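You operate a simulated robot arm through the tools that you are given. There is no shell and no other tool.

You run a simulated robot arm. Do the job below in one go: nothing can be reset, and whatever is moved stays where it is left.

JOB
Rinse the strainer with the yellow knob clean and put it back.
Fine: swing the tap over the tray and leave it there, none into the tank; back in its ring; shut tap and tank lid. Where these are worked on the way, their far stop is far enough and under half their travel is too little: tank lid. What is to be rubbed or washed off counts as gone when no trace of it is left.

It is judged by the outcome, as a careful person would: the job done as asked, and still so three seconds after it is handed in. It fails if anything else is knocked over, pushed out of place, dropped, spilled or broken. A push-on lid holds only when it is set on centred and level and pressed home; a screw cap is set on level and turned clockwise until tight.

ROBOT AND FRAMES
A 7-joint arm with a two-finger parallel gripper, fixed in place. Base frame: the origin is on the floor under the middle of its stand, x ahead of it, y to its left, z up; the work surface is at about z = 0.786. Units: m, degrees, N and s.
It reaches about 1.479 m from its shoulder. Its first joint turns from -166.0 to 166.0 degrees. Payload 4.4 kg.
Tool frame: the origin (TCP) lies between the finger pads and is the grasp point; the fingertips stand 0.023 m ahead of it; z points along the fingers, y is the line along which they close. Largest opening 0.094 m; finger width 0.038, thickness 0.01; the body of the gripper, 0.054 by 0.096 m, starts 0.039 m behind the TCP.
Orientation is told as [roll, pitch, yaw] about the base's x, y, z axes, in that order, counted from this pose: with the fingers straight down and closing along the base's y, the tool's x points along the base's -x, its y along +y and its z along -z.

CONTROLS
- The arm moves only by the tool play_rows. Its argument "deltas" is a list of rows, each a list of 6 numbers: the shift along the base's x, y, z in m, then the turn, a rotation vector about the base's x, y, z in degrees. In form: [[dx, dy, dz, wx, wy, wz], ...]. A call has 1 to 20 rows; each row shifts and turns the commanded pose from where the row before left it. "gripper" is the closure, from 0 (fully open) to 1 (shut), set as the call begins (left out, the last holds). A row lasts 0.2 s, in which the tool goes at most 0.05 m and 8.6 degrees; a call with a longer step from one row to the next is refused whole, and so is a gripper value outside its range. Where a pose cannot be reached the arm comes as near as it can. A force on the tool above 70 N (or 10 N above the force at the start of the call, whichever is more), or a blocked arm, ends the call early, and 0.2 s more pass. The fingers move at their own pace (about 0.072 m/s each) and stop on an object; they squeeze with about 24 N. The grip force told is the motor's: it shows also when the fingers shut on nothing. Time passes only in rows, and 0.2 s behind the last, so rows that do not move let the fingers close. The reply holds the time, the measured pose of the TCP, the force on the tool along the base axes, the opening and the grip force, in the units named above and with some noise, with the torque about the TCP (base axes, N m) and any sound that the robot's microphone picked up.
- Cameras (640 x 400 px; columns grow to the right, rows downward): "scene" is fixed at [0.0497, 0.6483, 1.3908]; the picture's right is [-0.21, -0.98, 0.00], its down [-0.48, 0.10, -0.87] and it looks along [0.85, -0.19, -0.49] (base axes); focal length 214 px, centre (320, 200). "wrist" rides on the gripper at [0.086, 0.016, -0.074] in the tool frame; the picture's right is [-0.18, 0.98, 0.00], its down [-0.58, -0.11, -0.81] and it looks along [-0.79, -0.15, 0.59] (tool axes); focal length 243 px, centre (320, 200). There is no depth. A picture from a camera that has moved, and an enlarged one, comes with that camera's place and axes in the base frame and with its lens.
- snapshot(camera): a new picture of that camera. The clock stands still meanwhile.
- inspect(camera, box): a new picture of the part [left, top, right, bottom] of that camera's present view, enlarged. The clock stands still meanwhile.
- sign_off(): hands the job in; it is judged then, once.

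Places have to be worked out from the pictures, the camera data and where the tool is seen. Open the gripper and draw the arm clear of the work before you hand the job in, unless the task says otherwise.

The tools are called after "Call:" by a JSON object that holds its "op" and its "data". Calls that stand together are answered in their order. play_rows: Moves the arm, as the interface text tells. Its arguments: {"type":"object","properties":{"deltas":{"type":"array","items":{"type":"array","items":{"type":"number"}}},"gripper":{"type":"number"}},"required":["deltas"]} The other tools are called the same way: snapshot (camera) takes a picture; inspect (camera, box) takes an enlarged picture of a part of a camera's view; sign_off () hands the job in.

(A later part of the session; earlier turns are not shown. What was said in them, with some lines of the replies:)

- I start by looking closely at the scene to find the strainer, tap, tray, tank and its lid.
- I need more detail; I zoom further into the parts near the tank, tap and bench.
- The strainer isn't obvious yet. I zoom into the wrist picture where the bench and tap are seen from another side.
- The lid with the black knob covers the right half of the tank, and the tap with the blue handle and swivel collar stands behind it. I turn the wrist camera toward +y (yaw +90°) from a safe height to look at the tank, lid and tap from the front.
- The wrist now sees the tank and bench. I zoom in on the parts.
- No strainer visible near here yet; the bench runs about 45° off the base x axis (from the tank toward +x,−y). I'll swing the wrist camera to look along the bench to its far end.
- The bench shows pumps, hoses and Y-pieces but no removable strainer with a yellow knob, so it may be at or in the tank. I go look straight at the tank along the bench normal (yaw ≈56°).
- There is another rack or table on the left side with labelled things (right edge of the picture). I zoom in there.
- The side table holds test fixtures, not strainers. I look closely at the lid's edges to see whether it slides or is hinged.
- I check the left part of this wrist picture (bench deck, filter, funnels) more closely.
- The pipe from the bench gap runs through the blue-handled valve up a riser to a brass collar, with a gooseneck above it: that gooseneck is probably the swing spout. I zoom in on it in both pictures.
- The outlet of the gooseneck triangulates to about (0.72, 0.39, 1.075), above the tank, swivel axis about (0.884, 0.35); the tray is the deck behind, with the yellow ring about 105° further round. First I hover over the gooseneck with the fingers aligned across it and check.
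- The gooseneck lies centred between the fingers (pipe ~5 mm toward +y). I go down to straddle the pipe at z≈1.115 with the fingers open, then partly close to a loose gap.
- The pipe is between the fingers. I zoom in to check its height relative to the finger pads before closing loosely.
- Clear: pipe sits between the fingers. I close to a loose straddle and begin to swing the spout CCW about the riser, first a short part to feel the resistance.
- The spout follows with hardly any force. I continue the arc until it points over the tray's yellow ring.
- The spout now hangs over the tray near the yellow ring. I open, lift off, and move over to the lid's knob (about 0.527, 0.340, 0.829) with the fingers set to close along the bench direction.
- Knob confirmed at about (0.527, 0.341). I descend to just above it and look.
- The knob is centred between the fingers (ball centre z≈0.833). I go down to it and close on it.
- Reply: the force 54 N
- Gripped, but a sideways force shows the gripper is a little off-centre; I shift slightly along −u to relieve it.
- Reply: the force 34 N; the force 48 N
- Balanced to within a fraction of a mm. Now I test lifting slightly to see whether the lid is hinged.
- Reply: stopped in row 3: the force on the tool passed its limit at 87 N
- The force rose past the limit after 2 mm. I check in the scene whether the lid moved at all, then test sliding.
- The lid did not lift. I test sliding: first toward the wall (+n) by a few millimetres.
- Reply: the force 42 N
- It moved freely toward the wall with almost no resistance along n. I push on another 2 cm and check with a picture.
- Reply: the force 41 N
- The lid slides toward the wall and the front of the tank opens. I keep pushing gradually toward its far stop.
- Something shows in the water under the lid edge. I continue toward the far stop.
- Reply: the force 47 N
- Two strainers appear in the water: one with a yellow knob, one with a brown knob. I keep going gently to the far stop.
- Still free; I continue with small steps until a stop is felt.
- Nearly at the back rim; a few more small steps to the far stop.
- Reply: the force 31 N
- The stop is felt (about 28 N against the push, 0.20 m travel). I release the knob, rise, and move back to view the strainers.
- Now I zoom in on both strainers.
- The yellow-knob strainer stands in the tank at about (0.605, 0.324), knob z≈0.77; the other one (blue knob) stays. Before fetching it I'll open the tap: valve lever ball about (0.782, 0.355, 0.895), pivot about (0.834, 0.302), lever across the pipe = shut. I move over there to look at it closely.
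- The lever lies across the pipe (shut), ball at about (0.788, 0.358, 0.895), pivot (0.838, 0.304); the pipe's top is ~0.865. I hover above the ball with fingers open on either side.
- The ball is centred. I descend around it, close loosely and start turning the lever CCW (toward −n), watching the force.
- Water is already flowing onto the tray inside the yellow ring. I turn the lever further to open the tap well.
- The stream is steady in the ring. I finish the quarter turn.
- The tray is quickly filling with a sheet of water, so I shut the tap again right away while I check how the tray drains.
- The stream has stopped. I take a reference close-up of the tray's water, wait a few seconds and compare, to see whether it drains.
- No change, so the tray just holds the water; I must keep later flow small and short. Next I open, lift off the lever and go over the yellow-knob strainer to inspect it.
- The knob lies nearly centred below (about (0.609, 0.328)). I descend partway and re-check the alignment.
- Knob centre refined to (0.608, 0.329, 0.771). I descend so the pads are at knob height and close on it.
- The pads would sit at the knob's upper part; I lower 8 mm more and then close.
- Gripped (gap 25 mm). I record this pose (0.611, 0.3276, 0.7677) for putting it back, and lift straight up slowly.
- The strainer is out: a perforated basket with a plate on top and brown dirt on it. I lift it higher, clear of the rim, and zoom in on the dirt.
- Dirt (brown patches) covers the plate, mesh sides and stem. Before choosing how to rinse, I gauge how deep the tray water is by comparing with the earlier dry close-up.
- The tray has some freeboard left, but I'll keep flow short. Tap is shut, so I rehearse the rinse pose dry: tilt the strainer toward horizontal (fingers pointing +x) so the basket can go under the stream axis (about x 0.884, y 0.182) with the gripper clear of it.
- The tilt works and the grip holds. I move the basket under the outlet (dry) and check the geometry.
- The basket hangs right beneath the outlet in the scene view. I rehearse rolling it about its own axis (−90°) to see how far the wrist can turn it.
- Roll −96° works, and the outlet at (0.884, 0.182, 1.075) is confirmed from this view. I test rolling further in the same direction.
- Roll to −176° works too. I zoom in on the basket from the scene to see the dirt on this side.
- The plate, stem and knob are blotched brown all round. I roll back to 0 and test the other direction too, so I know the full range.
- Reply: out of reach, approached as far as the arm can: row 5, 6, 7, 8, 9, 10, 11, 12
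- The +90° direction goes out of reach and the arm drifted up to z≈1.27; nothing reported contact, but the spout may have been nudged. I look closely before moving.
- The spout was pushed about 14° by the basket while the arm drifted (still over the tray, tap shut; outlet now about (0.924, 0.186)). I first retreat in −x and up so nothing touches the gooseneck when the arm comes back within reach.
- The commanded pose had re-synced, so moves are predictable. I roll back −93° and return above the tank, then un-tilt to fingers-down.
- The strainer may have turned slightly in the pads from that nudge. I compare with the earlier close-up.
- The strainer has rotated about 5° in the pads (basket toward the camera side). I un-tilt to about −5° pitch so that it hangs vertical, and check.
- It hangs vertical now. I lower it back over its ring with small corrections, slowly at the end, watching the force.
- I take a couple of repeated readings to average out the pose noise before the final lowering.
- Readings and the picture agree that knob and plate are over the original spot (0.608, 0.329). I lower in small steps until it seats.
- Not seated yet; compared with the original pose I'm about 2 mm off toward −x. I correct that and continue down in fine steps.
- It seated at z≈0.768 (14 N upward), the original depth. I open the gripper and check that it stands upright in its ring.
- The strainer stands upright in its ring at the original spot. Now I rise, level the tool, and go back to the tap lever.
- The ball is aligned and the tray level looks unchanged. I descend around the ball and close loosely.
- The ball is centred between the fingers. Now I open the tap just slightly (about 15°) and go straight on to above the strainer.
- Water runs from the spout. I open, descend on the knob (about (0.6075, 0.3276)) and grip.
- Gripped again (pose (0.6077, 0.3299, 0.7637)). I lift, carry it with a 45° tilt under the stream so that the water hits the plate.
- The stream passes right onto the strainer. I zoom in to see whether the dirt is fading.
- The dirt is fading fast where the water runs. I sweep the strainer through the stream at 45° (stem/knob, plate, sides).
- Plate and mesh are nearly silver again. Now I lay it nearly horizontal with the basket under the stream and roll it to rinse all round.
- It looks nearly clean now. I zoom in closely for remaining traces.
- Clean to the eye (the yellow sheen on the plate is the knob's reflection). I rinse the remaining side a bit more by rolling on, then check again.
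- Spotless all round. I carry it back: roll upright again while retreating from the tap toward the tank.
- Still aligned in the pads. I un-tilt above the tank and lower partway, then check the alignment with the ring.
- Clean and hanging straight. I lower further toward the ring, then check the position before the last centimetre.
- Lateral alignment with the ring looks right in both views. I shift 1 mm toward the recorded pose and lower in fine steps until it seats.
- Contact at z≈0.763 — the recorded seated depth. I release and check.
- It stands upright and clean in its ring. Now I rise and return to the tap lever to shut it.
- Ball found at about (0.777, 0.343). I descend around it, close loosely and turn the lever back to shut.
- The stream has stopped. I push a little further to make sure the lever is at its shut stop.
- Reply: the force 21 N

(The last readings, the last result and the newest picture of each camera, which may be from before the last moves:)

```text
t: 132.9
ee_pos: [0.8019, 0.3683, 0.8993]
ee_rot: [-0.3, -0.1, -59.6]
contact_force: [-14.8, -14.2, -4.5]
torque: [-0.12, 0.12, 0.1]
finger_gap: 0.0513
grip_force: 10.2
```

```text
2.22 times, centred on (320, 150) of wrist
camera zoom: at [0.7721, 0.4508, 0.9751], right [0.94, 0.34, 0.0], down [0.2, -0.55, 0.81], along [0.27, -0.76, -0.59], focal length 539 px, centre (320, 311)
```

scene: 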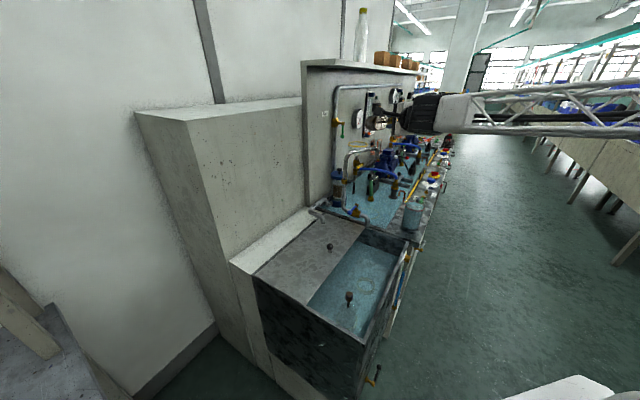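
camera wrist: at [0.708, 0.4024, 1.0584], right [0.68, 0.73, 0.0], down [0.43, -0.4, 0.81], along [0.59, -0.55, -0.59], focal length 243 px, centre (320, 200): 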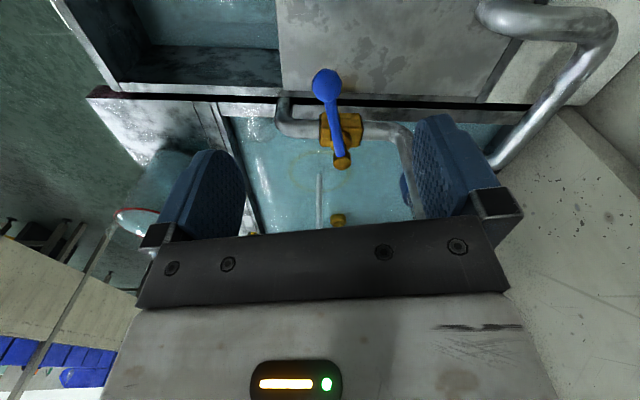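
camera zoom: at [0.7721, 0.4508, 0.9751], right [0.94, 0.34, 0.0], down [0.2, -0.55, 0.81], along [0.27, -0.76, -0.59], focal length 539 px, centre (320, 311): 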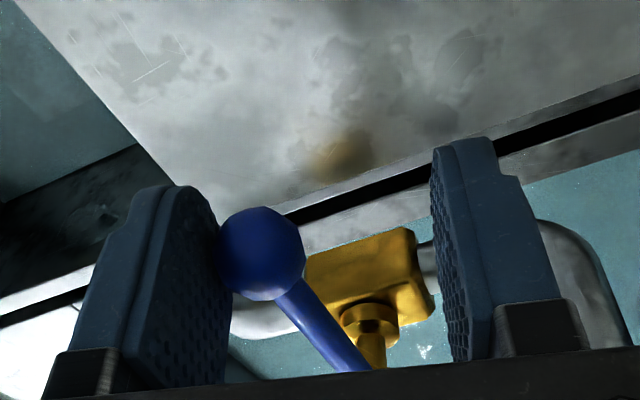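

The stop is felt (≈20 N), so the tap is fully shut. I back off, open, lift away, and go to the lid's knob to close the lid.

Call:
{"op": "play_rows", "data": {"deltas": [[-0.005, -0.0045, 0, 0, 0, 3], [0, 0, 0, 0, 0, 0]]}}

Call:
{"op": "play_rows", "data": {"deltas": [[0, 0, 0, 0, 0, 0], [0, 0, 0.03, 0, 0, 0], [0, 0, 0.04, 0, 0, 0], [0, 0, 0.04, 0, 0, 0]], "gripper": 0}}

Call:
{"op": "snapshot", "data": {"camera": "wrist"}}

Call:
{"op": "inspect", "data": {"camera": "scene", "box": [320, 130, 440, 250]}}

```text
t: 133.5
ee_pos: [0.7982, 0.3645, 0.9017]
ee_rot: [0.0, 0.0, -56.6]
contact_force: [-0.1, 0.5, 0.1]
torque: [0.0, 0.03, -0.01]
finger_gap: 0.0422
grip_force: 0.1
```

```text
t: 134.5
ee_pos: [0.7957, 0.3656, 1.0127]
ee_rot: [-0.2, -0.1, -56.6]
contact_force: [-0.4, -0.4, 0.2]
torque: [0.01, -0.02, 0.03]
finger_gap: 0.0941
grip_force: 0.0
```

```text
taken
camera wrist: at [0.7624, 0.4459, 1.0866], right [0.92, 0.39, 0.0], down [0.23, -0.54, 0.81], along [0.31, -0.75, -0.59], focal length 243 px, centre (320, 200)
```

wrist: 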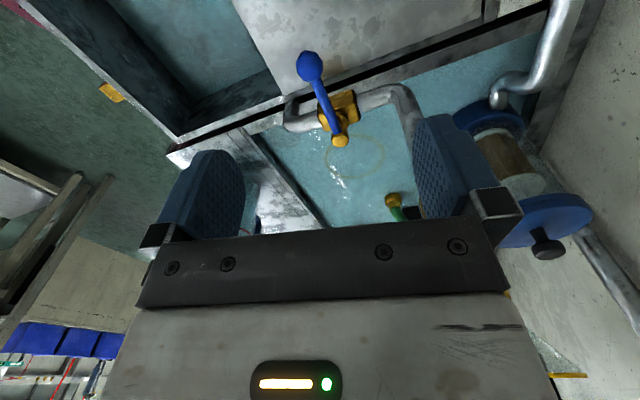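

```text
3.33 times, centred on (380, 190) of scene
camera zoom: at [0.0497, 0.6483, 1.3908], right [-0.21, -0.98, 0.0], down [-0.48, 0.1, -0.87], along [0.85, -0.19, -0.49], focal length 715 px, centre (120, 233)
```

zoom: 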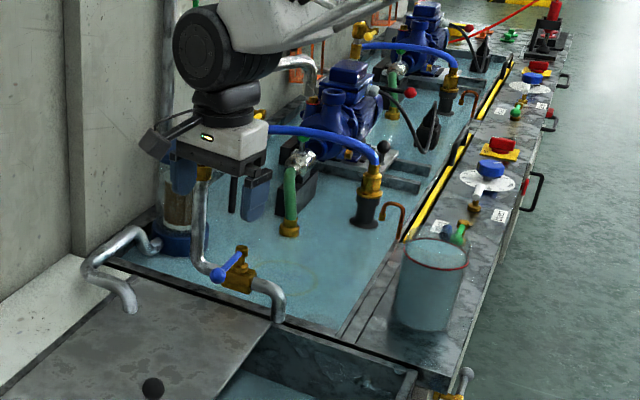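

Tap shut, no water running, spout over the tray. I move above the lid's knob (about (0.668, 0.483)) with the fingers set across the sliding direction's front and back.

Call:
{"op": "play_rows", "data": {"deltas": [[-0.032, 0.0293, 0, 0, 0, 2.9], [-0.032, 0.0293, 0, 0, 0, 2.9], [-0.032, 0.0293, -0.01, 0, 0, 2.9], [-0.032, 0.0293, -0.02, 0, 0, 2.9], [0, 0, -0.03, 0, 0, 0]]}}

Call:
{"op": "snapshot", "data": {"camera": "wrist"}}

```text
t: 135.7
ee_pos: [0.6664, 0.4837, 0.9511]
ee_rot: [0.0, -0.1, -45.1]
contact_force: [0.8, -0.1, -0.1]
torque: [-0.04, 0.02, -0.03]
finger_gap: 0.0941
grip_force: 0.0
```

```text
taken
camera wrist: at [0.6179, 0.5557, 1.0272], right [0.83, 0.56, 0.0], down [0.33, -0.49, 0.81], along [0.46, -0.67, -0.59], focal length 243 px, centre (320, 200)
```

wrist: 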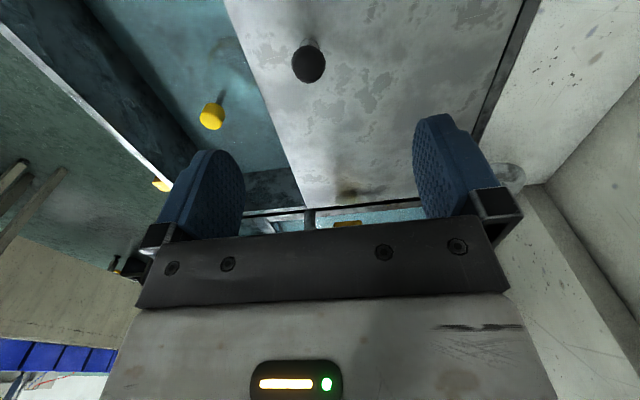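

Knob at about (0.661, 0.477). I centre over it, descend, and close loosely around it.

Call:
{"op": "play_rows", "data": {"deltas": [[-0.0025, -0.003, -0.03, 0, 0, 0], [-0.0025, -0.003, -0.03, 0, 0, 0], [0, 0, -0.03, 0, 0, 0], [0, 0, -0.025, 0, 0, 0]]}}

Call:
{"op": "play_rows", "data": {"deltas": [[0, 0, 0, 0, 0, 0], [0, 0, 0, 0, 0, 0], [0, 0, 0, 0, 0, 0]], "gripper": 0.58}}

Call:
{"op": "snapshot", "data": {"camera": "wrist"}}

```text
t: 136.7
ee_pos: [0.6626, 0.4764, 0.836]
ee_rot: [0.0, -0.1, -45.0]
contact_force: [1.0, -0.3, -0.9]
torque: [0.02, -0.02, 0.03]
finger_gap: 0.0938
grip_force: 0.0
```

```text
t: 137.5
ee_pos: [0.6622, 0.4756, 0.8372]
ee_rot: [-0.1, -0.1, -45.1]
contact_force: [0.5, 0.4, 0.0]
torque: [-0.02, -0.05, 0.02]
finger_gap: 0.0395
grip_force: 0.0
```

```text
taken
camera wrist: at [0.6131, 0.5479, 0.9124], right [0.83, 0.56, 0.0], down [0.33, -0.49, 0.81], along [0.45, -0.67, -0.59], focal length 243 px, centre (320, 200)
```

wrist: 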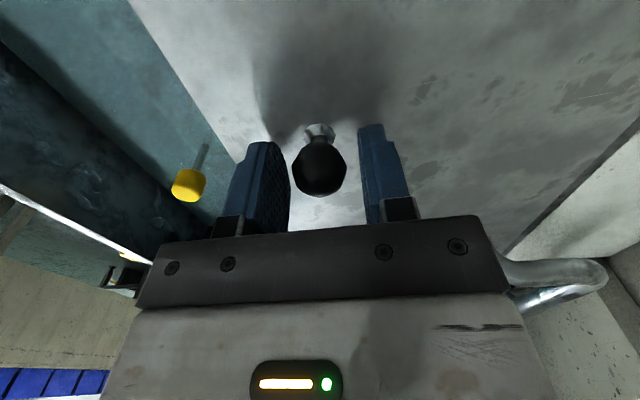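

The knob is between the fingers. I pull the lid back toward the front (−n), checking forces and that it clears the strainer knobs.

Call:
{"op": "play_rows", "data": {"deltas": [[-0.005, -0.005, 0, 0, 0, 0], [-0.005, -0.005, 0, 0, 0, 0], [-0.005, -0.005, 0, 0, 0, 0], [-0.005, -0.005, 0, 0, 0, 0], [-0.005, -0.005, 0, 0, 0, 0], [-0.005, -0.005, 0, 0, 0, 0], [-0.005, -0.005, 0, 0, 0, 0], [-0.005, -0.005, 0, 0, 0, 0], [-0.005, -0.005, 0, 0, 0, 0], [-0.005, -0.005, 0, 0, 0, 0]]}}

Call:
{"op": "inspect", "data": {"camera": "scene", "box": [270, 190, 430, 350]}}

Call:
{"op": "snapshot", "data": {"camera": "wrist"}}

```text
t: 139.7
ee_pos: [0.6146, 0.4244, 0.8376]
ee_rot: [-0.1, -0.1, -45.0]
contact_force: [1.1, 0.7, -0.3]
torque: [0.0, 0.02, 0.03]
finger_gap: 0.04
grip_force: 0.8
```

```text
2.50 times, centred on (350, 270) of scene
camera zoom: at [0.0497, 0.6483, 1.3908], right [-0.21, -0.98, 0.0], down [-0.48, 0.1, -0.87], along [0.85, -0.19, -0.49], focal length 536 px, centre (245, 25)
```

zoom: 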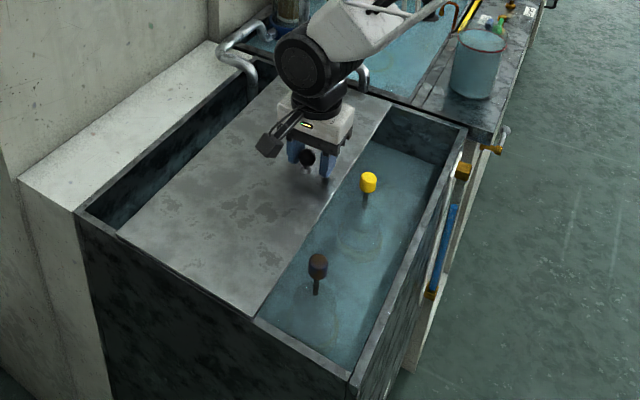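

```text
taken
camera wrist: at [0.5642, 0.4975, 0.9121], right [0.83, 0.56, 0.0], down [0.33, -0.49, 0.81], along [0.45, -0.67, -0.59], focal length 243 px, centre (320, 200)
```

wrist: 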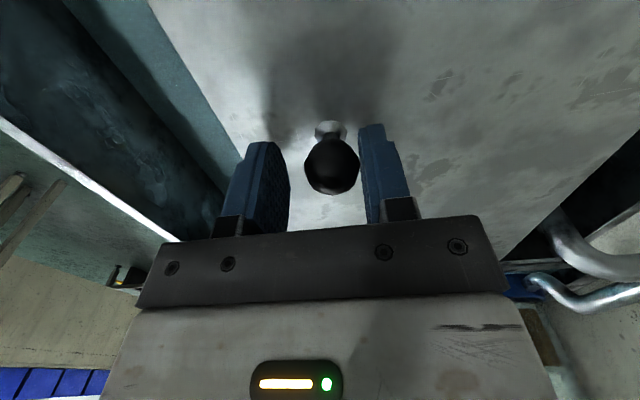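

The lid slides freely. I continue toward the closed position.

Call:
{"op": "play_rows", "data": {"deltas": [[-0.005, -0.005, 0, 0, 0, 0], [-0.005, -0.005, 0, 0, 0, 0], [-0.005, -0.005, 0, 0, 0, 0], [-0.005, -0.005, 0, 0, 0, 0], [-0.005, -0.005, 0, 0, 0, 0], [-0.005, -0.005, 0, 0, 0, 0], [-0.005, -0.005, 0, 0, 0, 0], [-0.005, -0.005, 0, 0, 0, 0], [-0.005, -0.005, 0, 0, 0, 0], [-0.005, -0.005, 0, 0, 0, 0], [-0.005, -0.005, 0, 0, 0, 0], [-0.005, -0.005, 0, 0, 0, 0], [-0.005, -0.005, 0, 0, 0, 0], [-0.005, -0.005, 0, 0, 0, 0], [-0.005, -0.005, 0, 0, 0, 0]]}}

Call:
{"op": "inspect", "data": {"camera": "scene", "box": [270, 190, 430, 350]}}

```text
t: 142.9
ee_pos: [0.5406, 0.3508, 0.8361]
ee_rot: [-0.1, -0.1, -45.1]
contact_force: [0.0, -0.1, 0.2]
torque: [0.02, -0.04, -0.01]
finger_gap: 0.0398
grip_force: 0.5
```

```text
2.50 times, centred on (350, 270) of scene
camera zoom: at [0.0497, 0.6483, 1.3908], right [-0.21, -0.98, 0.0], down [-0.48, 0.1, -0.87], along [0.85, -0.19, -0.49], focal length 536 px, centre (245, 25)
```

zoom: 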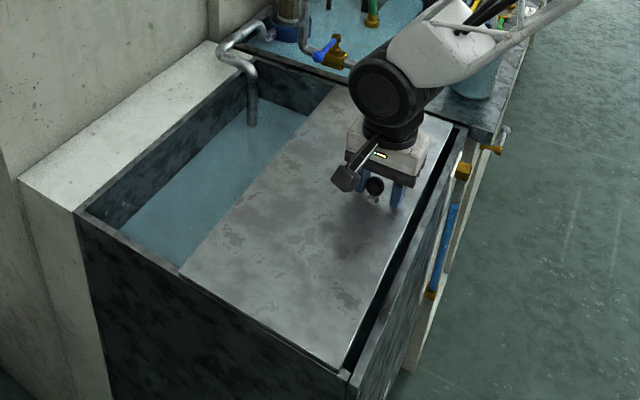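

Still a gap of about 2 cm at the front; I go on in smaller steps until the closed stop is felt.

Call:
{"op": "play_rows", "data": {"deltas": [[-0.003, -0.003, 0, 0, 0, 0], [-0.003, -0.003, 0, 0, 0, 0], [-0.003, -0.003, 0, 0, 0, 0], [-0.002, -0.002, 0, 0, 0, 0], [-0.002, -0.002, 0, 0, 0, 0], [-0.002, -0.002, 0, 0, 0, 0], [-0.002, -0.002, 0, 0, 0, 0], [-0.001, -0.001, 0, 0, 0, 0]]}}

Call:
{"op": "inspect", "data": {"camera": "scene", "box": [270, 190, 430, 350]}}

Call:
{"op": "snapshot", "data": {"camera": "wrist"}}

```text
t: 144.7
ee_pos: [0.5215, 0.3343, 0.8363]
ee_rot: [0.0, 0.0, -45.1]
contact_force: [10.1, 8.9, 2.2]
torque: [0.14, -0.04, -0.03]
finger_gap: 0.046
grip_force: 7.0
```

```text
2.50 times, centred on (350, 270) of scene
camera zoom: at [0.0497, 0.6483, 1.3908], right [-0.21, -0.98, 0.0], down [-0.48, 0.1, -0.87], along [0.85, -0.19, -0.49], focal length 536 px, centre (245, 25)
```

zoom: 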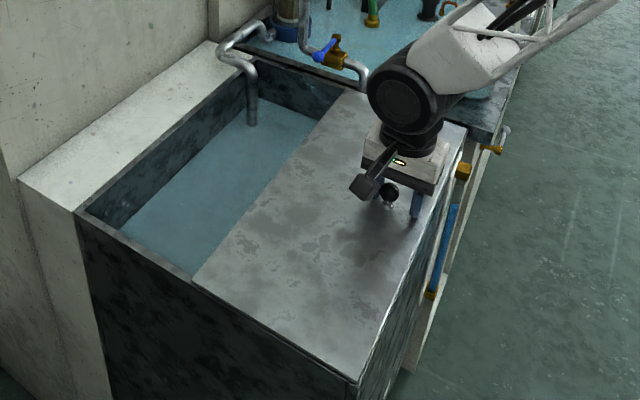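

```text
taken
camera wrist: at [0.4719, 0.4068, 0.9118], right [0.83, 0.56, 0.0], down [0.33, -0.49, 0.81], along [0.46, -0.67, -0.59], focal length 243 px, centre (320, 200)
```

wrist: 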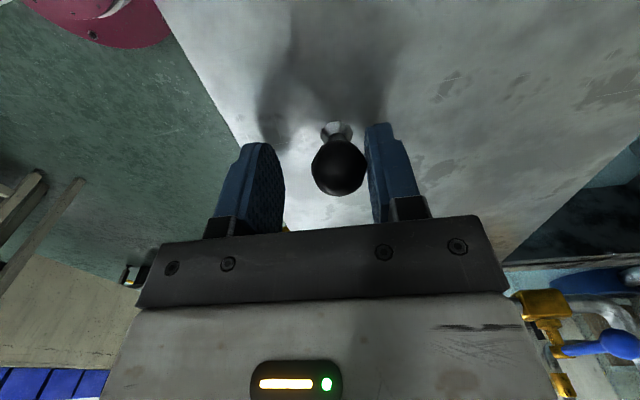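

The closed stop is felt (≈13 N) and the lid is flush with the front wall. I back off, open and rise clear.

Call:
{"op": "play_rows", "data": {"deltas": [[0.003, 0.003, 0, 0, 0, 0], [0, 0, 0, 0, 0, 0]]}}

Call:
{"op": "play_rows", "data": {"deltas": [[0, 0, 0, 0, 0, 0], [0, 0, 0, 0, 0, 0], [0, 0, 0.03, 0, 0, 0], [0, 0, 0.04, 0, 0, 0], [0, 0, 0.045, 0, 0, 0], [0, 0, 0.045, 0, 0, 0], [0, 0, 0.045, 0, 0, 0], [0, 0, 0.045, 0, 0, 0], [-0.02, -0.03, 0.03, 0, 0, 6], [-0.02, -0.03, 0.03, 0, 0, 7], [-0.02, -0.03, 0.03, 0, 0, 7], [0, -0.03, 0.03, 0, 0, 7], [0, -0.03, 0.02, 0, 0, 7]], "gripper": 0}}

Call:
{"op": "snapshot", "data": {"camera": "scene"}}

Call:
{"op": "inspect", "data": {"camera": "scene", "box": [220, 190, 460, 340]}}

Call:
{"op": "inspect", "data": {"camera": "scene", "box": [320, 130, 440, 250]}}

Call:
{"op": "snapshot", "data": {"camera": "wrist"}}

```text
t: 145.3
ee_pos: [0.5243, 0.3366, 0.8345]
ee_rot: [-0.1, -0.1, -45.1]
contact_force: [0.4, -0.1, 0.4]
torque: [-0.02, 0.02, 0.01]
finger_gap: 0.0405
grip_force: 1.1
```

```text
t: 148.1
ee_pos: [0.4651, 0.1861, 1.2256]
ee_rot: [-0.1, -0.2, -11.0]
contact_force: [-0.2, -0.4, -0.7]
torque: [-0.03, -0.01, 0.02]
finger_gap: 0.0939
grip_force: 0.0
```

```text
taken
```

scene: 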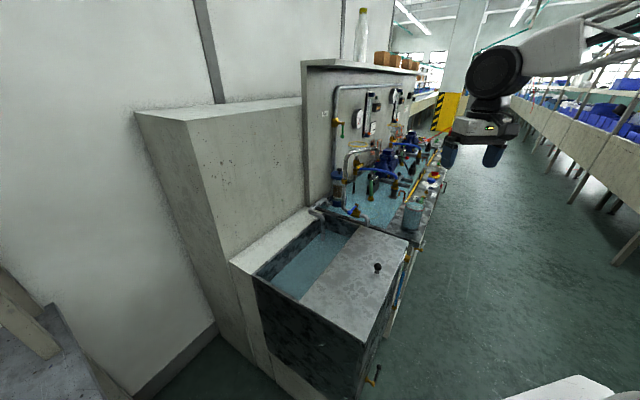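

```text
2.67 times, centred on (340, 265) of scene
camera zoom: at [0.0497, 0.6483, 1.3908], right [-0.21, -0.98, 0.0], down [-0.48, 0.1, -0.87], along [0.85, -0.19, -0.49], focal length 572 px, centre (267, 27)
```

zoom: 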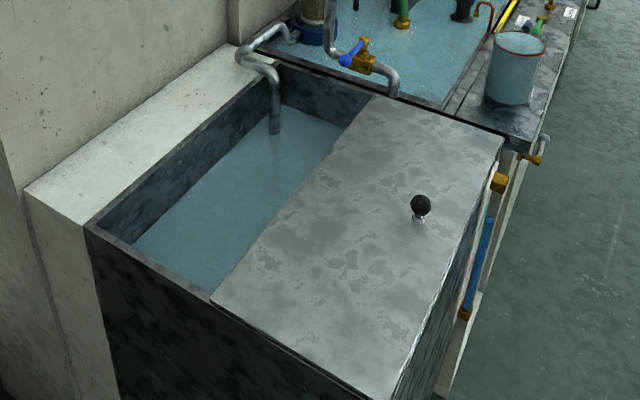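

```text
3.33 times, centred on (380, 190) of scene
camera zoom: at [0.0497, 0.6483, 1.3908], right [-0.21, -0.98, 0.0], down [-0.48, 0.1, -0.87], along [0.85, -0.19, -0.49], focal length 715 px, centre (120, 233)
```

zoom: 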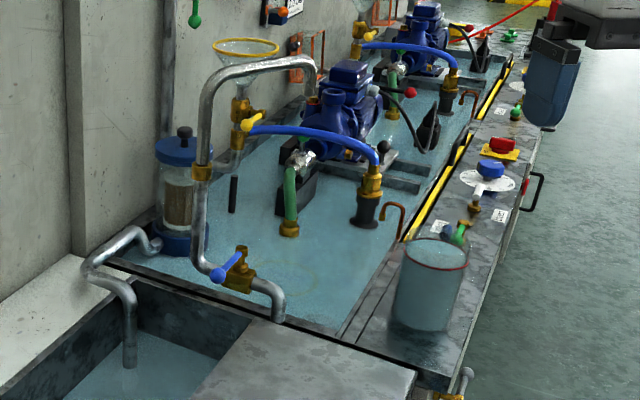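

```text
taken
camera wrist: at [0.3839, 0.2192, 1.3004], right [0.37, 0.93, 0.0], down [0.55, -0.22, 0.81], along [0.75, -0.3, -0.59], focal length 243 px, centre (320, 200)
```

wrist: 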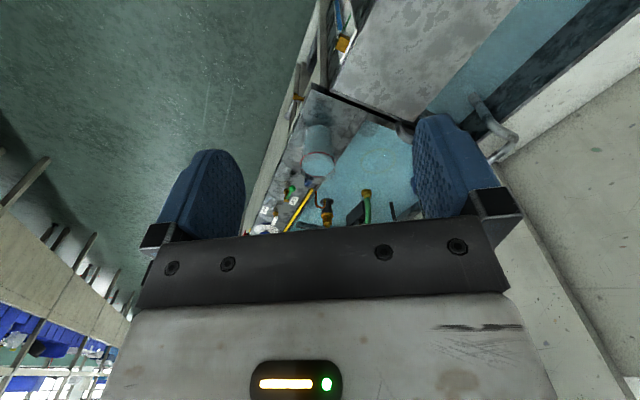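

Everything checks out: the lid is back at its original shut position, the tap lever is at its shut stop with no water running, and the spout is over the tray. The strainer, with no dirt left to see, was seated upright in its ring before the lid went over it. The gripper is open and the arm is clear, so I hand the job in.

Call:
{"op": "sign_off", "data": {}}

```text
The job is handed in.
```

I rinsed the yellow-knob strainer until no dirt showed, put it back in its ring in the tank, and handed the job in. No verdict has come back yet.

- **Strainer:** I rinsed it under the running tap, turning it so the water reached the plate, stem, knob and mesh. Close-up pictures showed no brown left on those parts. I did not look at the underside of the basket. It stands upright at its original spot and depth.
- **Tap:** The spout is swung over the tray and left there. The lever is pushed back to its shut stop and no water is running. No tap water was run over the tank.
- **Tank lid:** I slid it fully open to its far stop to reach the strainer. It is now closed, with the stop felt and its knob back at its starting position.

- **Spout bumped:** While I was practising the rinse with the tap shut, the arm drifted and the basket knocked the spout about 14°. It stayed over the tray. The strainer also turned about 5° in the fingers, so I set it down and gripped it again.
- **Tray water:** The tray showed no draining over a 4-second check, so the rinse water is still standing in it. I saw nothing overflow.

The gripper is open and the arm is clear of the work.
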